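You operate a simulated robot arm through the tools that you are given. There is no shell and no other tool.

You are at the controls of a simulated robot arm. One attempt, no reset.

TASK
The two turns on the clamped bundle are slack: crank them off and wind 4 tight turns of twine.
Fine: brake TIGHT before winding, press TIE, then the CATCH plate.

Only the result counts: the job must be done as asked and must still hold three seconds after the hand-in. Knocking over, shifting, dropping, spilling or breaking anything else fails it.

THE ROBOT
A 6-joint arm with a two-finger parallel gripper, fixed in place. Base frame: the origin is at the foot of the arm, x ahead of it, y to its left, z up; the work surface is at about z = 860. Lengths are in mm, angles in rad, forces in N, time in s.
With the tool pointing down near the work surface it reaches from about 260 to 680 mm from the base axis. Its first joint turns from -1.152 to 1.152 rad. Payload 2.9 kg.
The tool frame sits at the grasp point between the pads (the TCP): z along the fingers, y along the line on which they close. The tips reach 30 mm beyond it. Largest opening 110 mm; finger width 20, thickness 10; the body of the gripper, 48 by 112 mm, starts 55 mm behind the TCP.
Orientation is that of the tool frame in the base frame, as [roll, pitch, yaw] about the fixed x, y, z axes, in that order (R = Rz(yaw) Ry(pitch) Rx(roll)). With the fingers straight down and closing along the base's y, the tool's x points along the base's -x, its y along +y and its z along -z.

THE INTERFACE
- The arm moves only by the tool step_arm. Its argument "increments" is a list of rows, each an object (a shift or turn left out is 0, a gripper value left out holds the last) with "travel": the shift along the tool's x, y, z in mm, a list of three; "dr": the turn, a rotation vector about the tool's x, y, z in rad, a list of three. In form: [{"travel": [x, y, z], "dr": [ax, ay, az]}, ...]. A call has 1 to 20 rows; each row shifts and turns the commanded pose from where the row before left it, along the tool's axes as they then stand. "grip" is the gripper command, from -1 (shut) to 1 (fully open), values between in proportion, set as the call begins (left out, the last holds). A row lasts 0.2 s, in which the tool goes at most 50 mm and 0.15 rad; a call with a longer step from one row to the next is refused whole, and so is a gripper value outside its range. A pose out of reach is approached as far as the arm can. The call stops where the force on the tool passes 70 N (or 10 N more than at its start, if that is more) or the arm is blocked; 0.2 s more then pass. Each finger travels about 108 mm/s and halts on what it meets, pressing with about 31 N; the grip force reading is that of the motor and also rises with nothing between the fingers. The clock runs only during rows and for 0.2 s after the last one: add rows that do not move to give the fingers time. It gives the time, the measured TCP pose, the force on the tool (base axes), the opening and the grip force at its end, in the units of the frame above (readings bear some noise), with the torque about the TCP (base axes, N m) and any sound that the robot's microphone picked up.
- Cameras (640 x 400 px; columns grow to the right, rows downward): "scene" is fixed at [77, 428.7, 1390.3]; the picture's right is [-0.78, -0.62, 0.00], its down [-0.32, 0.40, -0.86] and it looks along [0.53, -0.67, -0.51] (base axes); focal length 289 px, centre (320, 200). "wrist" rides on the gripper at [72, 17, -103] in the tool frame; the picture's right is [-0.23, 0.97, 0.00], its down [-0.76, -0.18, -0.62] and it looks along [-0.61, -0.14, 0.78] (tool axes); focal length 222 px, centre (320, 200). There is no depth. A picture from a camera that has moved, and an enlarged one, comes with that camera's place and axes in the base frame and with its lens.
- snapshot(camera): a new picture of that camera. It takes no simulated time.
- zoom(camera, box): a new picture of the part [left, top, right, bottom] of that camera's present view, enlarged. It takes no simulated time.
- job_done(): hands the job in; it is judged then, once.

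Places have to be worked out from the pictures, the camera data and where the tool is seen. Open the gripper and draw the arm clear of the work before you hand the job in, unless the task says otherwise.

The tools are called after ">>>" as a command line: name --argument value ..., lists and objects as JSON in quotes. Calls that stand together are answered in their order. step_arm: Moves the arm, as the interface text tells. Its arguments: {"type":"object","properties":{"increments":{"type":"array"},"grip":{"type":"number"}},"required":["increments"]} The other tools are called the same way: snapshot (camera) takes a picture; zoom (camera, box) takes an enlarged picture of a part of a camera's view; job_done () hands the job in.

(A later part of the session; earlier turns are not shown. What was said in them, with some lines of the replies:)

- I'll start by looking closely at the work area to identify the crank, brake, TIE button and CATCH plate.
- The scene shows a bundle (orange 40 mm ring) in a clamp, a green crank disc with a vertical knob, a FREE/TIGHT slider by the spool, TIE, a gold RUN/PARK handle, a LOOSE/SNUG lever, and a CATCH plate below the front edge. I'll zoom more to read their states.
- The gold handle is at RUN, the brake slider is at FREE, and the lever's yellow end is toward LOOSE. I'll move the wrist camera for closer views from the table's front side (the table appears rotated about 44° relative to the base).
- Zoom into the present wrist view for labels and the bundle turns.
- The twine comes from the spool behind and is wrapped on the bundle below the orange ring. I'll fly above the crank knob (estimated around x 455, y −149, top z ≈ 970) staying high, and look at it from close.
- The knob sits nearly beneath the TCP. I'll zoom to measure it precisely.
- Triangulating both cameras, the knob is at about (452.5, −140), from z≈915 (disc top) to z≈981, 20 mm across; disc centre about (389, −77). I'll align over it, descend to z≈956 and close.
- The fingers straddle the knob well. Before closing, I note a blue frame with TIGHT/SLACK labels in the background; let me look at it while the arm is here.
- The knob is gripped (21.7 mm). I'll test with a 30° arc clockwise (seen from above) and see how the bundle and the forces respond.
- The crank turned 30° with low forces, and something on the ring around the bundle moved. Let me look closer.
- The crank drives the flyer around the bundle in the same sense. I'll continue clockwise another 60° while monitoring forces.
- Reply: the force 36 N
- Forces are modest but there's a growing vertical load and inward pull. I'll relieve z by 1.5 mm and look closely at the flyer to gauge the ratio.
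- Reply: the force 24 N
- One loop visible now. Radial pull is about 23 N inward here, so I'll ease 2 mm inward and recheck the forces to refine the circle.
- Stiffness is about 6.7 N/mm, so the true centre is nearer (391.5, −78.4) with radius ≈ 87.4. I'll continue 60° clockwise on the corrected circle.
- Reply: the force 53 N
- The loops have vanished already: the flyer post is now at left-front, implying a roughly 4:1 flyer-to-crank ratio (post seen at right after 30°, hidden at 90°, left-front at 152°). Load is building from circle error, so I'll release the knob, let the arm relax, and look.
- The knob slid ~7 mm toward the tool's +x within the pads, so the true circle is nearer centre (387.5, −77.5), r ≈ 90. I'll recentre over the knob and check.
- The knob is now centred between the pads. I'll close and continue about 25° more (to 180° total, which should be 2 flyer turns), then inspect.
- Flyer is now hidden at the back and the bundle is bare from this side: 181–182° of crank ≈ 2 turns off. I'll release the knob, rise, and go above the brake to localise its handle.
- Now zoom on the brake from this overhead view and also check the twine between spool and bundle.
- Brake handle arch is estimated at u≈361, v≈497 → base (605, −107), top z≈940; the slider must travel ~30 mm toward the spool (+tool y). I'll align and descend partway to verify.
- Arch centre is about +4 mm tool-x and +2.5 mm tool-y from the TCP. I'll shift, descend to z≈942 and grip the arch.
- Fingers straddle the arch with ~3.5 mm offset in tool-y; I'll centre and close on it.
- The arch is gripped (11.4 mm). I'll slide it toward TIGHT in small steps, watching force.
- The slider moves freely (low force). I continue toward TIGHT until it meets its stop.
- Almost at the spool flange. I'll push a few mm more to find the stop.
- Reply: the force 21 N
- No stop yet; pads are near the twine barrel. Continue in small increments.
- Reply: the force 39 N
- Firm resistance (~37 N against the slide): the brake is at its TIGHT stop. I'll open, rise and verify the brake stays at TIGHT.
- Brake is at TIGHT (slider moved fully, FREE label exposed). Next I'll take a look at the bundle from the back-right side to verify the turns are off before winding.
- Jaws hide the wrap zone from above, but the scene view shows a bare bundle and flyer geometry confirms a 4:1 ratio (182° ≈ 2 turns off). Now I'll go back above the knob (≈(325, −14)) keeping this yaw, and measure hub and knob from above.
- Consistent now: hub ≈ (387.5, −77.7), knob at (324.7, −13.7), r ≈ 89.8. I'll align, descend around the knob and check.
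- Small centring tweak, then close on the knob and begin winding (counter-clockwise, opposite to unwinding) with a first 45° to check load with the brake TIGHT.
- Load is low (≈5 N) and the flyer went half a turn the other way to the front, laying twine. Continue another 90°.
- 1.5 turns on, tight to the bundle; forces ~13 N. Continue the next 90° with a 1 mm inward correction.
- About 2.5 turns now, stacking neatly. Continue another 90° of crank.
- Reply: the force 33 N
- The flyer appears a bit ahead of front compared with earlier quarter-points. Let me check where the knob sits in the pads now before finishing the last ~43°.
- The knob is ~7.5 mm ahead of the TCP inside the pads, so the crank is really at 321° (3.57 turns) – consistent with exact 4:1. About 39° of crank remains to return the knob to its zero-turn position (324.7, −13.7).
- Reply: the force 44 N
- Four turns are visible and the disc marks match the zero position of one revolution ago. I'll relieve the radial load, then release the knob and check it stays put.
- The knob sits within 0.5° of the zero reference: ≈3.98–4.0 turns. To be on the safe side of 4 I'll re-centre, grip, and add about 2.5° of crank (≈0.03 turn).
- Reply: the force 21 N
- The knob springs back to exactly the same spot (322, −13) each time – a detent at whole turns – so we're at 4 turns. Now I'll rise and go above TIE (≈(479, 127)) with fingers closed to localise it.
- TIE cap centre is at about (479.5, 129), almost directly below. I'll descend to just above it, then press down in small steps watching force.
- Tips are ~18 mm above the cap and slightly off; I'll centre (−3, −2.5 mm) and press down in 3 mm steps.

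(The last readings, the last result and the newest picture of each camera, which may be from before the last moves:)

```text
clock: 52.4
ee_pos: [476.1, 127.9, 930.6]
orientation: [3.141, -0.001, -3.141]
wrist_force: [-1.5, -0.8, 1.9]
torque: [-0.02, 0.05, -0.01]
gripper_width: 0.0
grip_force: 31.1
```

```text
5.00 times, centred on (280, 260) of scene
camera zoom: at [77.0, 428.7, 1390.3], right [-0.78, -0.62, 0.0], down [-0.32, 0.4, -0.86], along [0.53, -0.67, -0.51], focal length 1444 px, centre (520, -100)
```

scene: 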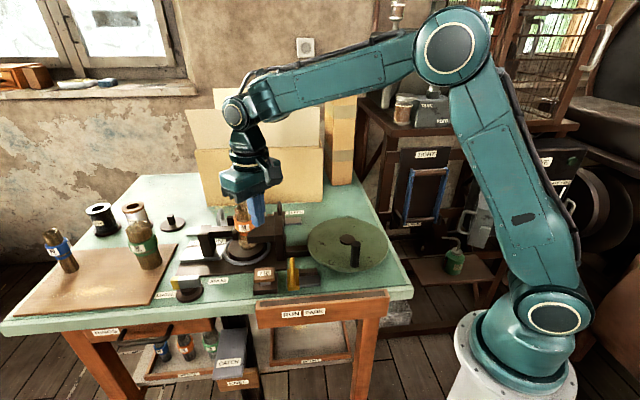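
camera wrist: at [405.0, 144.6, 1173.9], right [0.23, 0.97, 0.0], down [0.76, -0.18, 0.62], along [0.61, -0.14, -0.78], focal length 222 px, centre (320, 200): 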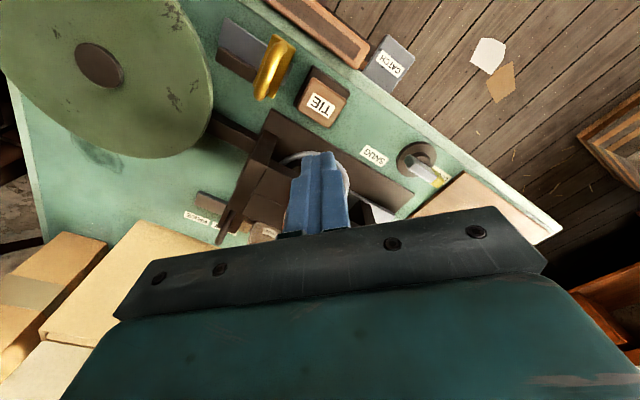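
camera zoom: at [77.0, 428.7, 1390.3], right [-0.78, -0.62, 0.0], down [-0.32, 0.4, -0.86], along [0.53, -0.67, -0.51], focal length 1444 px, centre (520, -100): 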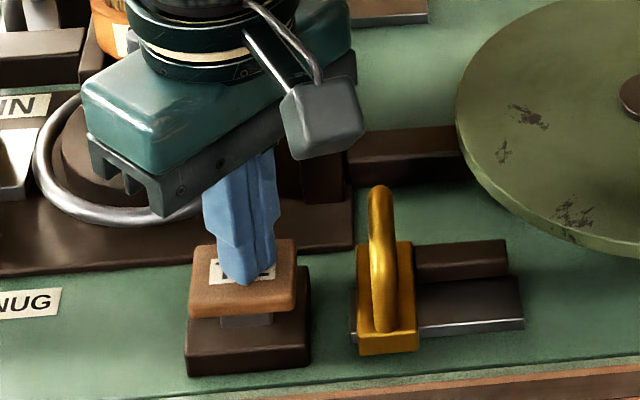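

Contact just made with the cap. Continue pressing down.

>>> step_arm --increments '[{"travel": [0, 0, 3]}, {"travel": [0, 0, 3]}, {"travel": [0, 0, 2]}]'

>>> zoom --camera "scene" --box '[230, 220, 330, 300]'

```text
clock: 53.2
ee_pos: [476.2, 126.0, 923.7]
orientation: [-3.141, 0.002, -3.14]
wrist_force: [1.1, 2.4, 4.0]
torque: [0.04, -0.01, 0.01]
gripper_width: 0.0
grip_force: 31.2
heard: click
```

```text
5.00 times, centred on (280, 260) of scene
camera zoom: at [77.0, 428.8, 1390.3], right [-0.78, -0.62, 0.0], down [-0.32, 0.4, -0.86], along [0.53, -0.67, -0.51], focal length 1444 px, centre (520, -100)
```

zoom: 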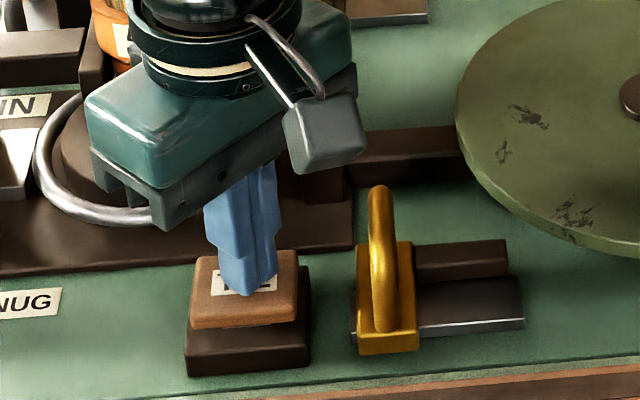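

A click was heard: TIE registered. I'll lift off and check the bundle.

>>> step_arm --increments '[{"travel": [0, 0, -20]}, {"travel": [0, 0, -40]}, {"travel": [0, 0, -40]}, {"travel": [0, 0, -40]}, {}]'

>>> snapshot --camera "wrist"

>>> zoom --camera "scene" --box '[205, 205, 285, 265]'

>>> zoom --camera "scene" --box '[190, 280, 290, 400]'

>>> zoom --camera "wrist" --box '[320, 0, 560, 150]'

```text
clock: 54.4
ee_pos: [476.4, 126.7, 1062.6]
orientation: [3.14, -0.001, -3.14]
wrist_force: [-0.2, -0.4, -0.2]
torque: [0.0, -0.01, 0.02]
gripper_width: 0.2
grip_force: 31.3
```

```text
taken
camera wrist: at [403.9, 143.8, 1167.0], right [0.23, 0.97, 0.0], down [0.76, -0.18, 0.62], along [0.61, -0.14, -0.78], focal length 222 px, centre (320, 200)
```

wrist: 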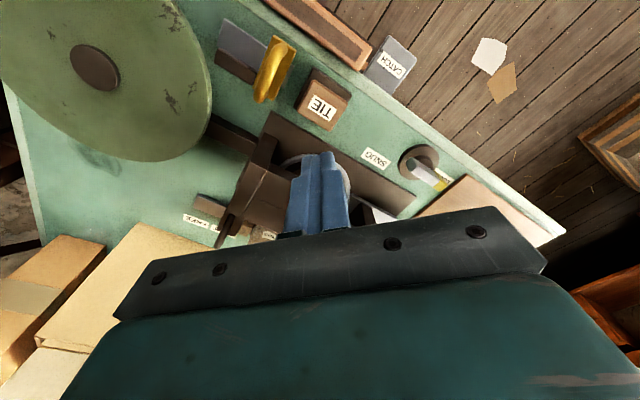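

```text
6.67 times, centred on (245, 235) of scene
camera zoom: at [77.0, 428.7, 1390.3], right [-0.78, -0.62, 0.0], down [-0.32, 0.4, -0.86], along [0.53, -0.67, -0.51], focal length 1926 px, centre (820, -33)
```

zoom: 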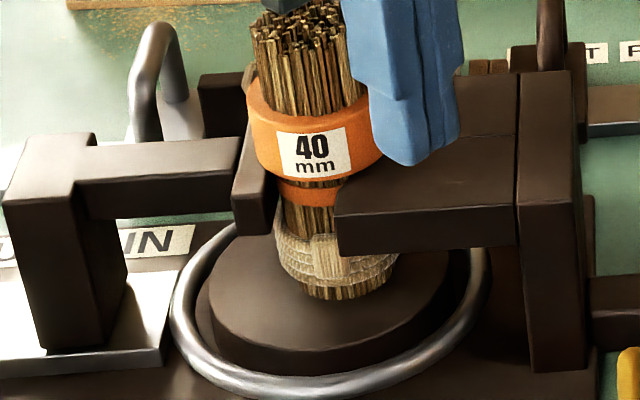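

```text
3.33 times, centred on (240, 340) of scene
camera zoom: at [77.0, 428.7, 1390.3], right [-0.78, -0.62, 0.0], down [-0.32, 0.4, -0.86], along [0.53, -0.67, -0.51], focal length 963 px, centre (587, -267)
```

zoom: 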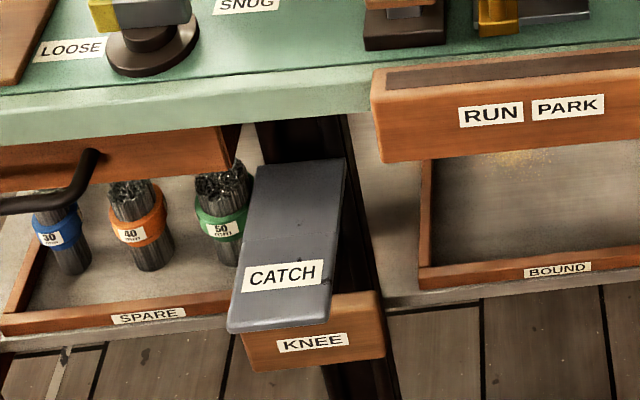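

```text
2.67 times, centred on (440, 75) of wrist
camera zoom: at [403.9, 143.8, 1167.0], right [0.23, 0.97, 0.0], down [0.76, -0.18, 0.62], along [0.61, -0.14, -0.78], focal length 592 px, centre (0, 533)
```

zoom: 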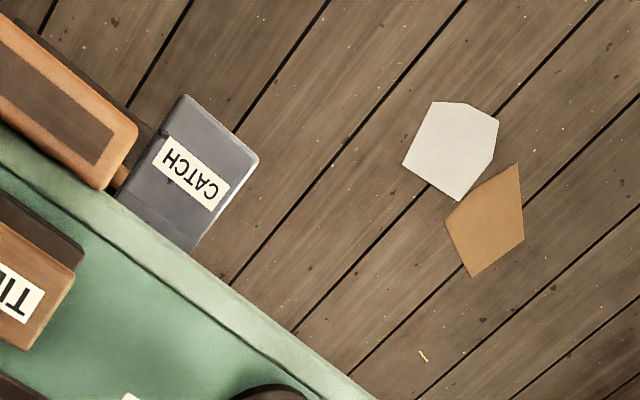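

A tie knot is visible on the 4 turns. The CATCH plate triangulates to z≈707 (below the table's front edge), label at about (491, 255). I'll move above its outer end, rotating the gripper so its narrow side faces the table edge.

>>> step_arm --increments '[{"travel": [-2.4, 34, 0]}, {"travel": [-2.4, 34, 0]}, {"travel": [-2.4, 34, 0]}, {"travel": [-2.4, 34, 0]}, {"dr": [0, 0, 0.134]}, {"dr": [0, 0, 0.134]}, {"dr": [0, 0, 0.134]}, {"dr": [0, 0, 0.134]}, {"dr": [0, 0, 0.134]}, {"dr": [0, 0, 0.134]}, {}]'

>>> snapshot --camera "wrist"

>>> snapshot --camera "scene"

>>> zoom --camera "wrist" --box '[200, 20, 440, 170]'

```text
clock: 56.8
ee_pos: [487.2, 263.3, 1061.4]
orientation: [3.141, 0.0, 2.335]
wrist_force: [0.8, -0.3, -1.4]
torque: [-0.02, 0.02, -0.01]
gripper_width: 0.2
grip_force: 31.0
```

```text
taken
camera wrist: at [448.1, 327.2, 1165.6], right [0.86, 0.51, 0.0], down [0.4, -0.67, 0.62], along [0.32, -0.54, -0.78], focal length 222 px, centre (320, 200)
```

wrist: 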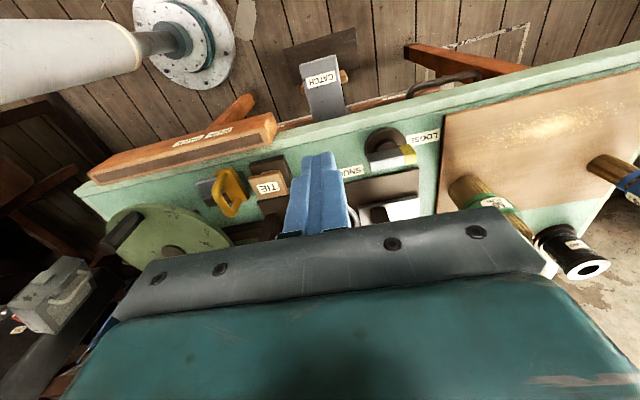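

```text
taken
```

scene: 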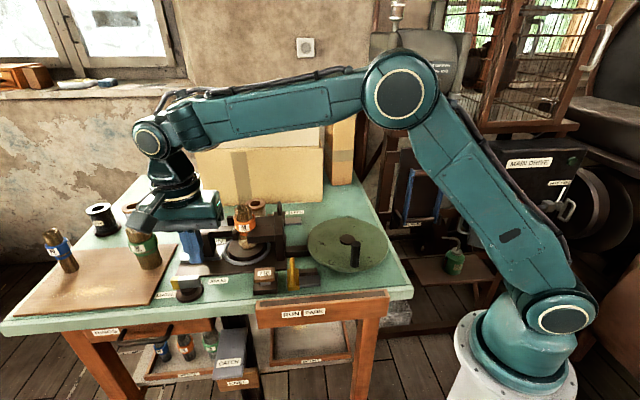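

```text
2.67 times, centred on (320, 95) of wrist
camera zoom: at [448.1, 327.2, 1165.6], right [0.86, 0.51, 0.0], down [0.4, -0.67, 0.62], along [0.32, -0.54, -0.78], focal length 592 px, centre (320, 480)
```

zoom: 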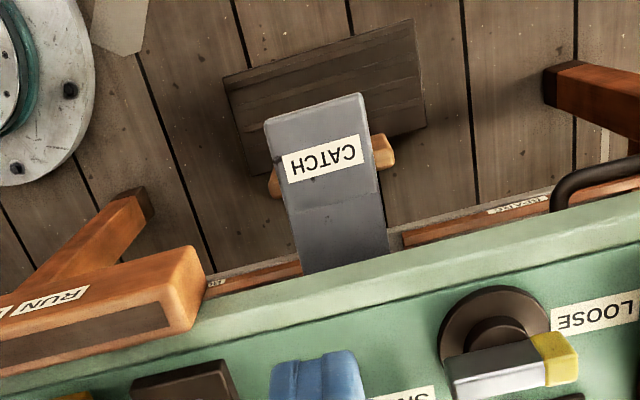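

Plate outer end is at v≈126, table edge at v≈187, rail end at u≈465. I'll press at u≈538, v≈138 with clearance on all sides; descend first to z≈900 and check.

>>> step_arm --increments '[{"travel": [10.7, 4.5, 0]}, {"travel": [0, 0, 40]}, {"travel": [0, 0, 40]}, {"travel": [0, 0, 40]}, {"travel": [0, 0, 40]}, {}]'

>>> snapshot --camera "wrist"

>>> snapshot --camera "scene"

```text
clock: 58.2
ee_pos: [481.9, 273.3, 902.4]
orientation: [-3.141, 0.0, 2.337]
wrist_force: [0.2, 0.2, 0.7]
torque: [-0.02, 0.01, -0.02]
gripper_width: 0.0
grip_force: 30.9
```

```text
taken
camera wrist: at [444.9, 336.9, 1005.1], right [0.86, 0.51, 0.0], down [0.4, -0.67, 0.62], along [0.32, -0.54, -0.78], focal length 222 px, centre (320, 200)
```

wrist: 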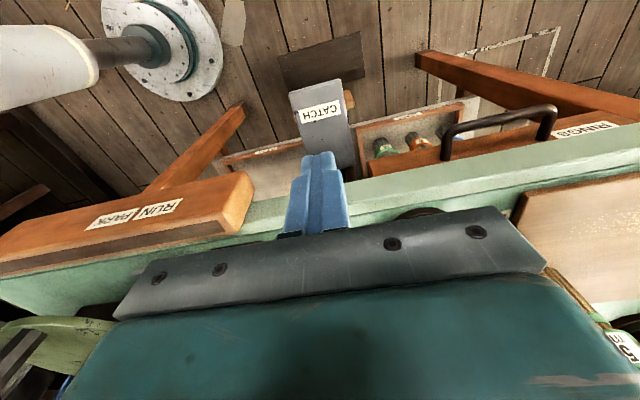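

```text
taken
```

scene: 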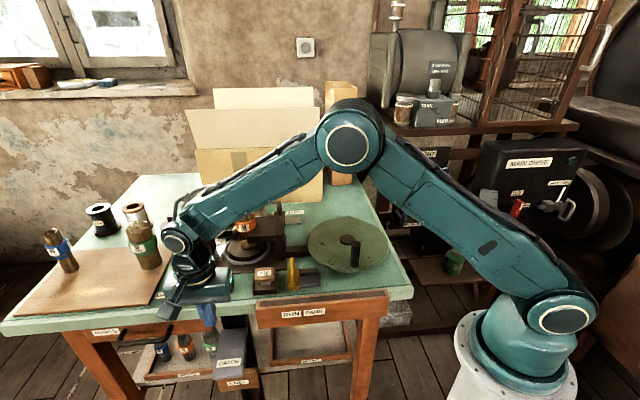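

Clear so far. Let me zoom to confirm the finger alignment with the plate and table-edge clearance before going lower.

>>> zoom --camera "wrist" --box '[240, 60, 460, 220]'

>>> zoom --camera "scene" --box '[150, 220, 310, 400]'

```text
2.50 times, centred on (350, 140) of wrist
camera zoom: at [444.9, 336.9, 1005.1], right [0.86, 0.51, 0.0], down [0.4, -0.67, 0.62], along [0.32, -0.54, -0.78], focal length 555 px, centre (245, 350)
```

zoom: 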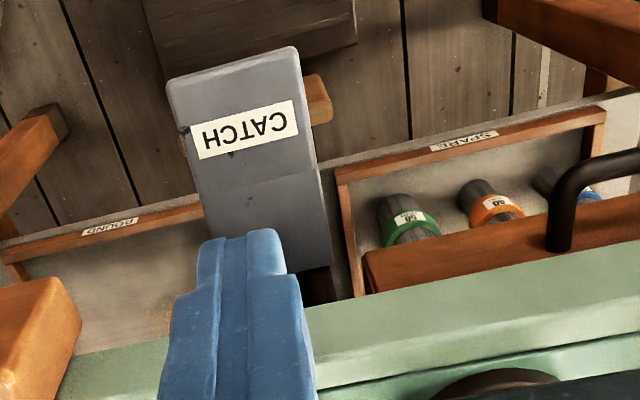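

```text
2.22 times, centred on (230, 310) of scene
camera zoom: at [77.0, 428.7, 1390.3], right [-0.78, -0.62, 0.0], down [-0.32, 0.4, -0.86], along [0.53, -0.67, -0.51], focal length 642 px, centre (520, -44)
```

zoom: 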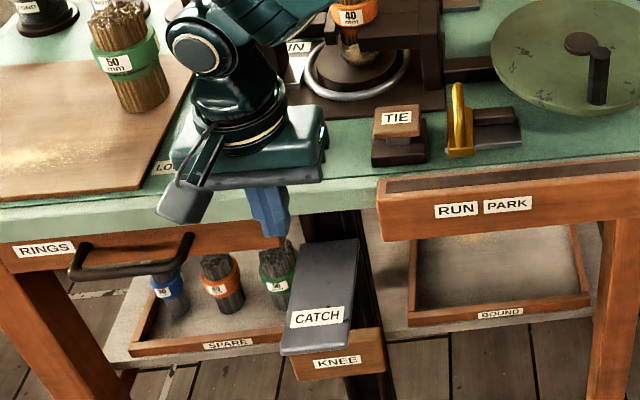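

The tool axis meets the plate just outboard of its label. Continue down to just above the plate (z≈750).

>>> step_arm --increments '[{"travel": [0, 0, 38]}, {"travel": [0, 0, 38]}, {"travel": [0, 0, 38]}, {"travel": [0, 0, 36]}, {}]'

>>> zoom --camera "wrist" --box '[200, 40, 440, 220]'

>>> zoom --camera "scene" --box '[150, 220, 310, 400]'

```text
clock: 59.4
ee_pos: [482.3, 274.4, 753.2]
orientation: [3.141, -0.001, 2.337]
wrist_force: [0.3, 0.4, -0.4]
torque: [0.01, -0.02, 0.0]
gripper_width: 0.0
grip_force: 31.3
```

```text
2.22 times, centred on (320, 130) of wrist
camera zoom: at [443.8, 338.9, 855.2], right [0.86, 0.51, 0.0], down [0.4, -0.67, 0.62], along [0.32, -0.54, -0.78], focal length 494 px, centre (320, 356)
```

zoom: 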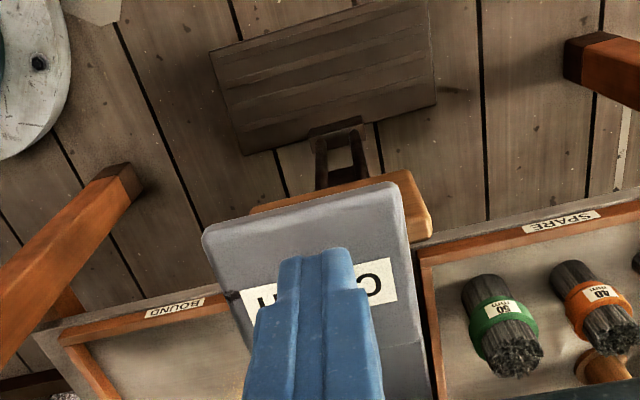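

```text
2.22 times, centred on (230, 310) of scene
camera zoom: at [77.0, 428.7, 1390.3], right [-0.78, -0.62, 0.0], down [-0.32, 0.4, -0.86], along [0.53, -0.67, -0.51], focal length 642 px, centre (520, -44)
```

zoom: 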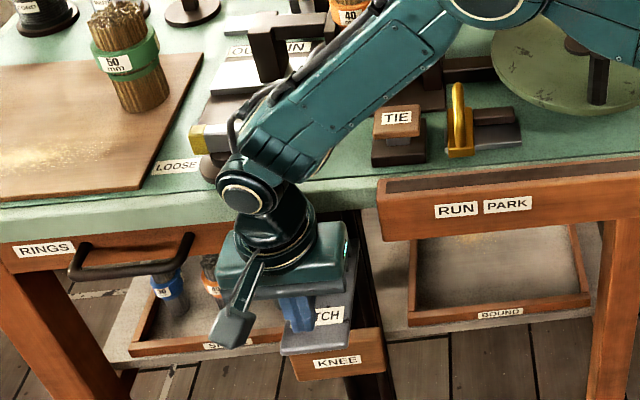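

No contact yet; tips ~16 mm above the plate. Press down in small steps.

>>> step_arm --increments '[{"travel": [0, 0, 4]}, {"travel": [0, 0, 4]}, {"travel": [0, 0, 4]}, {"travel": [0, 0, 3]}, {"travel": [0, 0, 3]}]'

>>> zoom --camera "scene" --box '[190, 290, 290, 390]'

```text
clock: 60.6
ee_pos: [482.6, 274.3, 735.5]
orientation: [3.141, -0.001, 2.336]
wrist_force: [-0.2, 0.3, -0.6]
torque: [0.01, -0.02, 0.0]
gripper_width: 0.0
grip_force: 30.9
```

```text
4.00 times, centred on (240, 340) of scene
camera zoom: at [77.0, 428.7, 1390.3], right [-0.78, -0.62, 0.0], down [-0.32, 0.4, -0.86], along [0.53, -0.67, -0.51], focal length 1156 px, centre (640, -360)
```

zoom: 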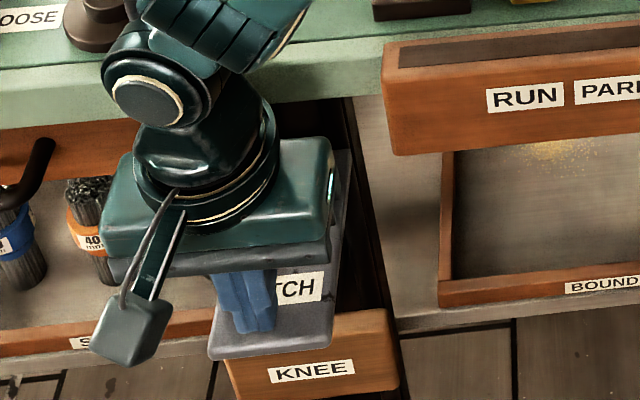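

Still no contact at tips z≈705. Continue pressing down in 3 mm steps.

>>> step_arm --increments '[{"travel": [0, 0, 3]}, {"travel": [0, 0, 3]}, {"travel": [0, 0, 3]}]'

>>> zoom --camera "scene" --box '[190, 290, 290, 390]'

```text
clock: 61.4
ee_pos: [482.5, 275.4, 725.1]
orientation: [-3.141, -0.002, 2.338]
wrist_force: [-1.5, -0.6, 1.4]
torque: [0.0, 0.04, -0.04]
gripper_width: 0.0
grip_force: 31.0
```

```text
4.00 times, centred on (240, 340) of scene
camera zoom: at [76.9, 428.7, 1390.3], right [-0.78, -0.62, 0.0], down [-0.32, 0.4, -0.86], along [0.53, -0.67, -0.51], focal length 1156 px, centre (640, -360)
```

zoom: 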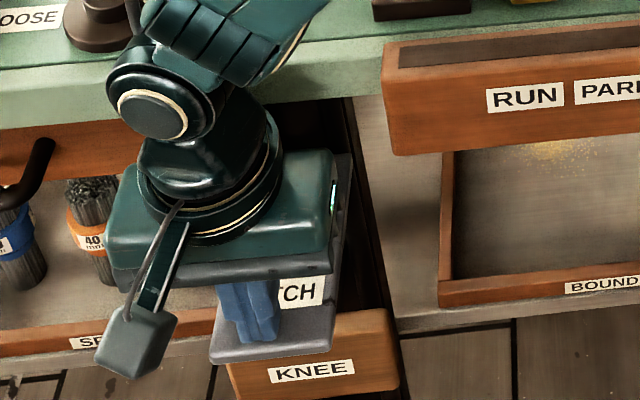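

Contact: the plate begins to move down. Continue pressing until it clicks.

>>> step_arm --increments '[{"travel": [0, 0, 3]}, {"travel": [0, 0, 3]}, {"travel": [0, 0, 3]}]'

>>> zoom --camera "scene" --box '[190, 290, 290, 390]'

```text
clock: 62.2
ee_pos: [483.0, 273.3, 717.0]
orientation: [3.139, 0.0, 2.338]
wrist_force: [0.9, 2.1, 3.2]
torque: [0.1, 0.04, -0.06]
gripper_width: 0.0
grip_force: 31.1
```

```text
4.00 times, centred on (240, 340) of scene
camera zoom: at [77.0, 428.7, 1390.3], right [-0.78, -0.62, 0.0], down [-0.32, 0.4, -0.86], along [0.53, -0.67, -0.51], focal length 1156 px, centre (640, -360)
```

zoom: 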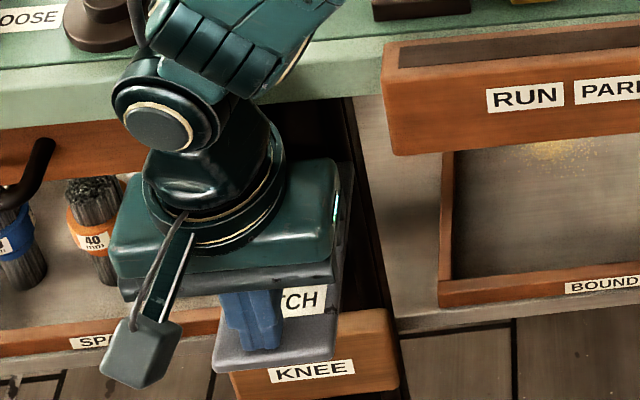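

The plate goes down with light force. Continue.

>>> step_arm --increments '[{"travel": [0, 0, 3]}, {"travel": [0, 0, 3]}, {"travel": [0, 0, 3]}]'

>>> zoom --camera "scene" --box '[190, 290, 290, 390]'

```text
clock: 63.0
ee_pos: [483.2, 273.3, 706.7]
orientation: [3.139, 0.0, 2.336]
wrist_force: [1.7, 2.2, 5.9]
torque: [0.05, 0.0, 0.05]
gripper_width: 0.0
grip_force: 31.4
```

```text
4.00 times, centred on (240, 340) of scene
camera zoom: at [77.0, 428.7, 1390.3], right [-0.78, -0.62, 0.0], down [-0.32, 0.4, -0.86], along [0.53, -0.67, -0.51], focal length 1156 px, centre (640, -360)
```

zoom: 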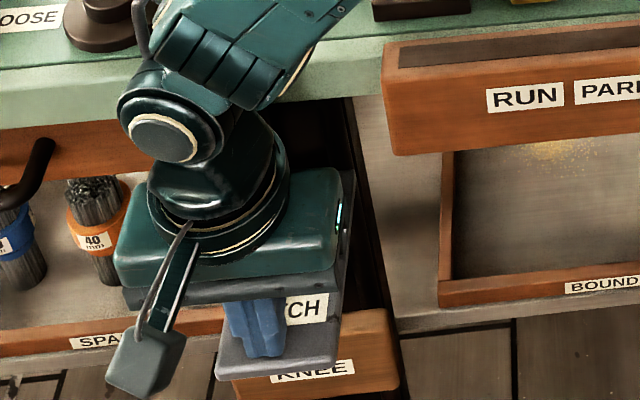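

Force rises gently (spring). Keep pressing until the click or a firm stop.

>>> step_arm --increments '[{"travel": [0, 0, 3]}, {"travel": [0, 0, 3]}, {"travel": [0, 0, 3]}, {"travel": [0, 0, 3]}]'

>>> zoom --camera "scene" --box '[190, 290, 290, 390]'

```text
clock: 63.8
ee_pos: [483.9, 273.0, 705.2]
orientation: [-3.139, 0.001, 2.337]
wrist_force: [-9.7, -6.3, 19.1]
torque: [-0.13, 0.28, 0.01]
gripper_width: 0.0
grip_force: 30.9
stopped in row 4: the force on the tool passed its limit at 75 N (the readings are from after the stop); the commanded pose is now the measured one
```

```text
4.00 times, centred on (240, 340) of scene
camera zoom: at [76.6, 428.4, 1390.5], right [-0.78, -0.62, 0.0], down [-0.32, 0.4, -0.86], along [0.54, -0.67, -0.51], focal length 1156 px, centre (640, -360)
```

zoom: 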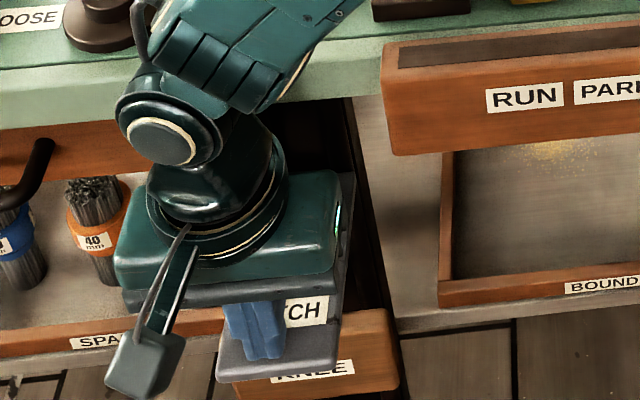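

Firm stop reached (75 N) without a reported click. I'll look at the whole scene and wrist view to see whether the plate bottomed and what changed.

>>> snapshot --camera "scene"

>>> snapshot --camera "wrist"

>>> zoom --camera "scene" --box '[190, 190, 290, 260]'

```text
taken
```

scene: 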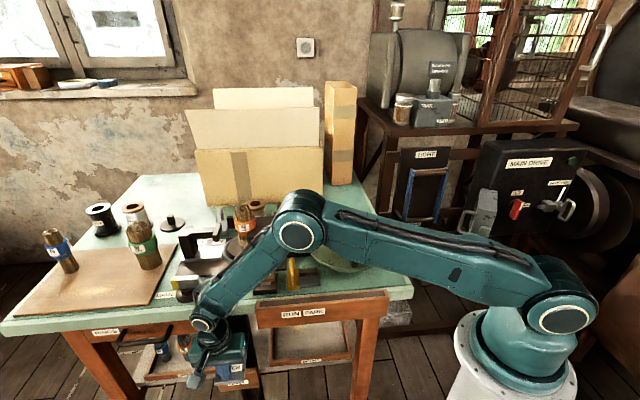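

```text
taken
camera wrist: at [444.8, 337.9, 809.0], right [0.86, 0.51, 0.0], down [0.4, -0.67, 0.62], along [0.32, -0.54, -0.78], focal length 222 px, centre (320, 200)
```

wrist: 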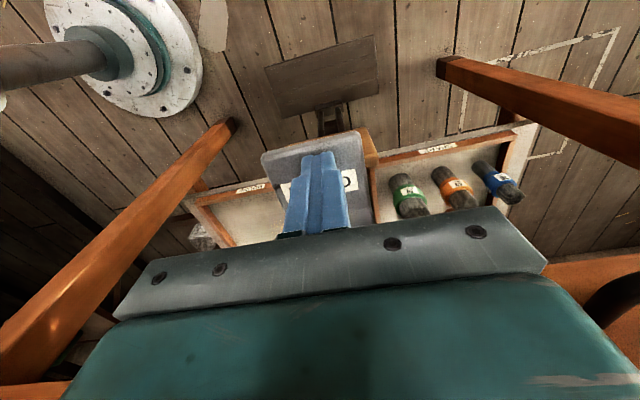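

```text
5.71 times, centred on (240, 225) of scene
camera zoom: at [76.6, 428.4, 1390.5], right [-0.78, -0.62, 0.0], down [-0.32, 0.4, -0.86], along [0.54, -0.67, -0.51], focal length 1651 px, centre (777, 57)
```

zoom: 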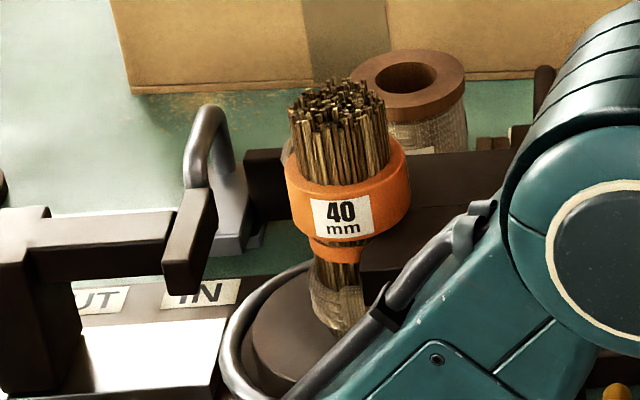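

The jaw beside the bundle has sprung OUT – the catch has been released. I'll lift straight up off the plate now.

>>> step_arm --increments '[{"travel": [0, 0, -10]}, {"travel": [0, 0, -20]}, {"travel": [0, 0, -40]}, {"travel": [0, 0, -40]}, {"travel": [0, 0, -40]}, {"travel": [0, 0, -40]}, {"travel": [0, 0, -40]}, {"travel": [0, 0, -40]}, {"travel": [0, 0, -40]}, {"travel": [0, 0, -40]}, {}]'

>>> snapshot --camera "scene"

>>> zoom --camera "scene" --box '[190, 190, 290, 260]'

>>> zoom --camera "scene" --box '[150, 290, 310, 400]'

```text
clock: 66.2
ee_pos: [482.4, 274.9, 1054.7]
orientation: [-3.14, 0.0, 2.336]
wrist_force: [0.2, 0.5, -0.4]
torque: [0.03, -0.02, -0.02]
gripper_width: 0.3
grip_force: 30.9
```

```text
taken
```

scene: 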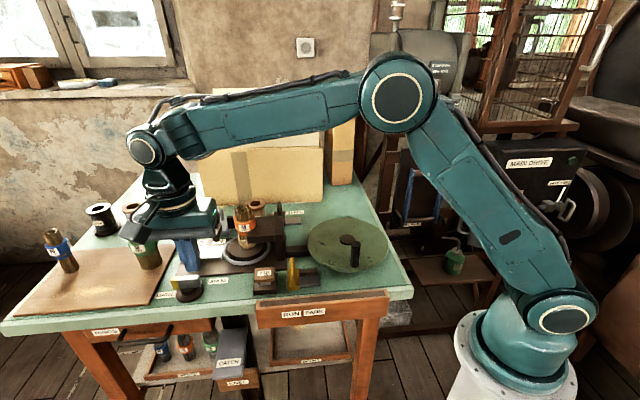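

```text
5.71 times, centred on (240, 225) of scene
camera zoom: at [77.0, 428.7, 1390.3], right [-0.78, -0.62, 0.0], down [-0.32, 0.4, -0.86], along [0.53, -0.67, -0.51], focal length 1651 px, centre (777, 57)
```

zoom: 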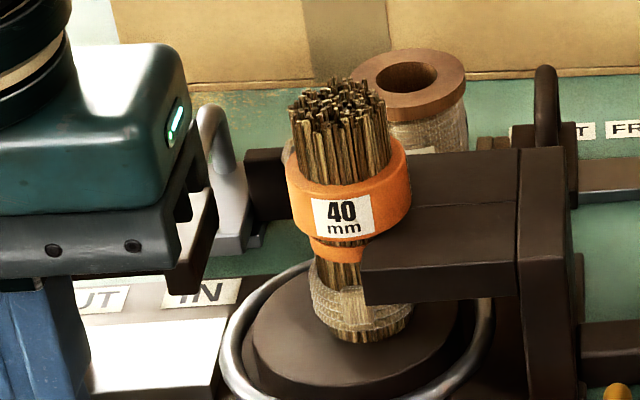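

```text
3.64 times, centred on (230, 345) of scene
camera zoom: at [77.0, 428.7, 1390.3], right [-0.78, -0.62, 0.0], down [-0.32, 0.4, -0.86], along [0.53, -0.67, -0.51], focal length 1050 px, centre (647, -327)
```

zoom: 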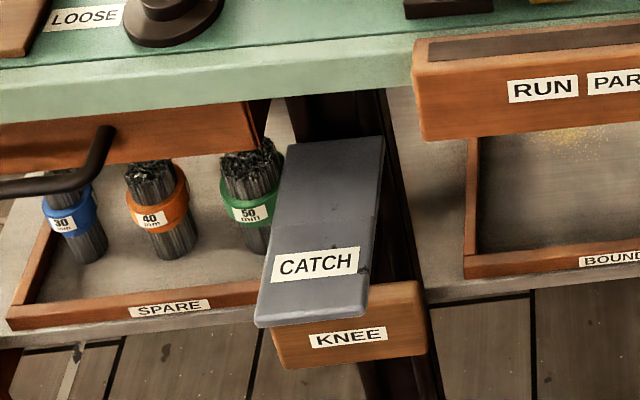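

The jaw remains OUT, the bundle stands with its tied turns, and the plate has returned. I'll raise clear, open the gripper, and take a last check of everything.

>>> step_arm --increments '[{"travel": [0, 0, -40]}, {"travel": [0, 0, -40]}, {"travel": [0, 0, -40]}, {"travel": [30, 0, -10]}, {"travel": [30, -20, -10]}, {"travel": [0, -40, 0]}, {"travel": [0, -40, 0]}, {}]' --grip 1

>>> snapshot --camera "scene"

>>> zoom --camera "scene" --box '[160, 180, 400, 330]'

>>> zoom --camera "scene" --box '[205, 205, 285, 265]'

>>> snapshot --camera "wrist"

```text
clock: 68.0
ee_pos: [368.5, 248.3, 1196.2]
orientation: [-3.14, -0.001, 2.337]
wrist_force: [-0.4, -0.5, -0.1]
torque: [0.01, 0.02, -0.03]
gripper_width: 109.9
grip_force: 0.1
```

```text
taken
```

scene: 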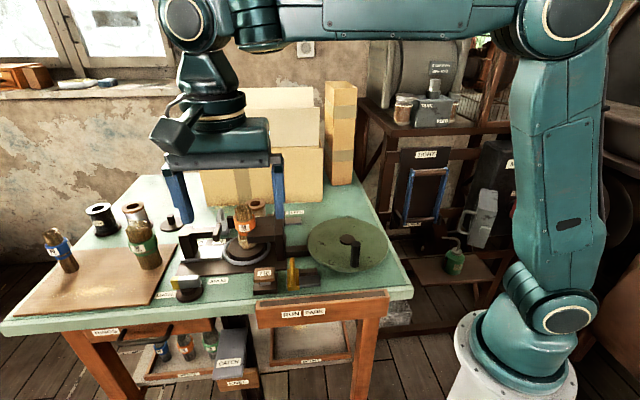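

```text
2.67 times, centred on (280, 255) of scene
camera zoom: at [77.0, 428.7, 1390.3], right [-0.78, -0.62, 0.0], down [-0.32, 0.4, -0.86], along [0.53, -0.67, -0.51], focal length 770 px, centre (427, 53)
```

zoom: 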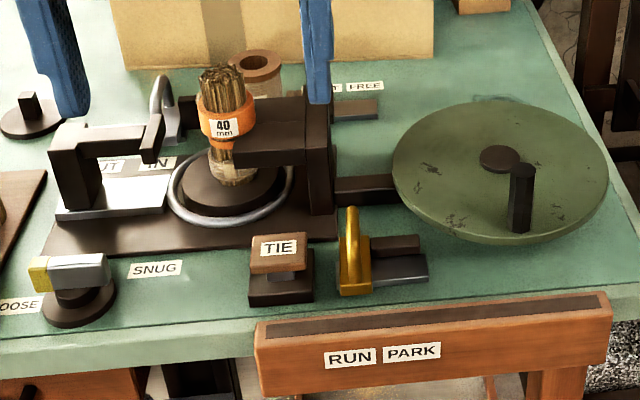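

```text
6.67 times, centred on (245, 235) of scene
camera zoom: at [77.0, 428.7, 1390.3], right [-0.78, -0.62, 0.0], down [-0.32, 0.4, -0.86], along [0.53, -0.67, -0.51], focal length 1926 px, centre (820, -33)
```

zoom: 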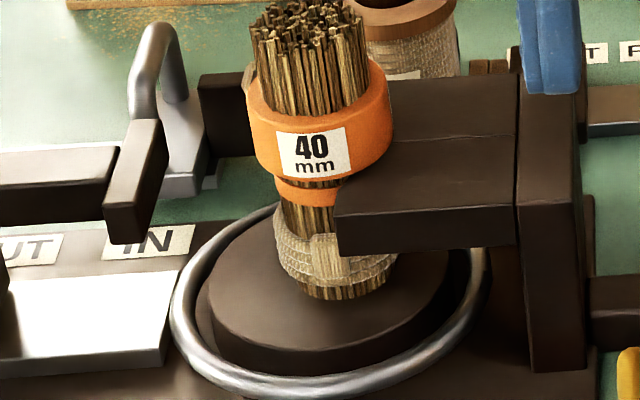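

```text
taken
camera wrist: at [329.6, 312.1, 1299.0], right [0.86, 0.51, 0.0], down [0.4, -0.67, 0.62], along [0.32, -0.54, -0.78], focal length 222 px, centre (320, 200)
```

wrist: 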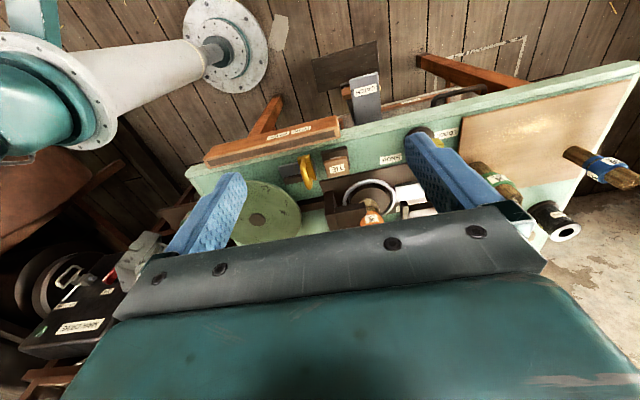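

Everything looks stable: brake TIGHT, bundle tied, jaw released, arm clear and gripper open. One last close look at the turns before handing in.

>>> zoom --camera "scene" --box '[228, 228, 264, 252]'

>>> zoom --camera "scene" --box '[255, 190, 335, 240]'

```text
16.00 times, centred on (246, 240) of scene
camera zoom: at [77.0, 428.7, 1390.3], right [-0.78, -0.62, 0.0], down [-0.32, 0.4, -0.86], along [0.53, -0.67, -0.51], focal length 4622 px, centre (1504, -440)
```

zoom: 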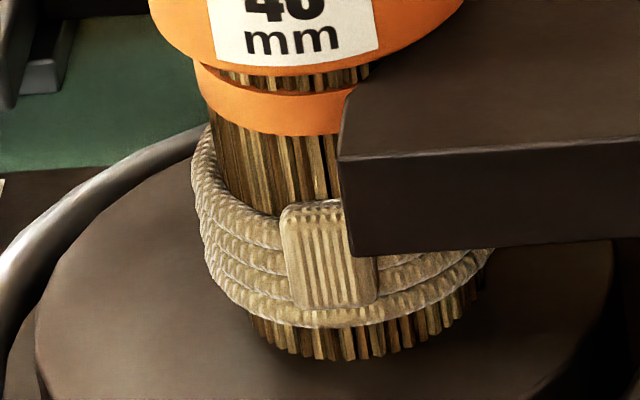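

```text
8.00 times, centred on (295, 215) of scene
camera zoom: at [77.0, 428.7, 1390.3], right [-0.78, -0.62, 0.0], down [-0.32, 0.4, -0.86], along [0.53, -0.67, -0.51], focal length 2311 px, centre (520, 80)
```

zoom: 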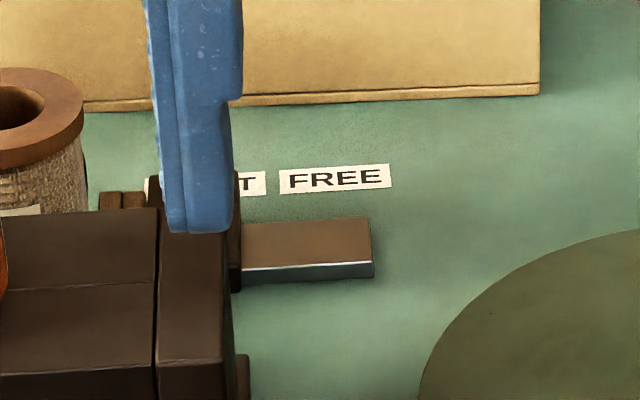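

Four tight turns with a tied knot are visible, the brake is at TIGHT, and the catch is released. Handing in.

>>> job_done

```text
The job is handed in.
```

The bundle now carries four tight turns of twine with a tie knot, and I've handed the job in; no verdict came back.

- **Cranking off:** about 182° of crank took the two slack turns off. The flyer turns about four times per crank revolution, and the bundle looked bare from the front afterwards. I couldn't see its back.
- **Brake:** I slid it from FREE to its stop at TIGHT before winding, and it stayed there.
- **Winding:** one full crank revolution the other way laid the four turns. The crank settled back to the same spot each time I let go, which suggests it holds at whole turns. I take the count as exactly four, and four turns show in the last close-up.
- **TIE:** pressed until it clicked, and the knot appeared on the turns.
- **CATCH plate:** pressed to a firm stop at about 75 N. There was no click this time, but the jaw sprang to OUT and stayed there. The plate came back up and the bundle stayed standing.

I left the LOOSE/SNUG lever, the RUN/PARK handle and the other fittings alone, and saw nothing knocked over or shifted. The gripper is open and the arm is raised clear of the work.
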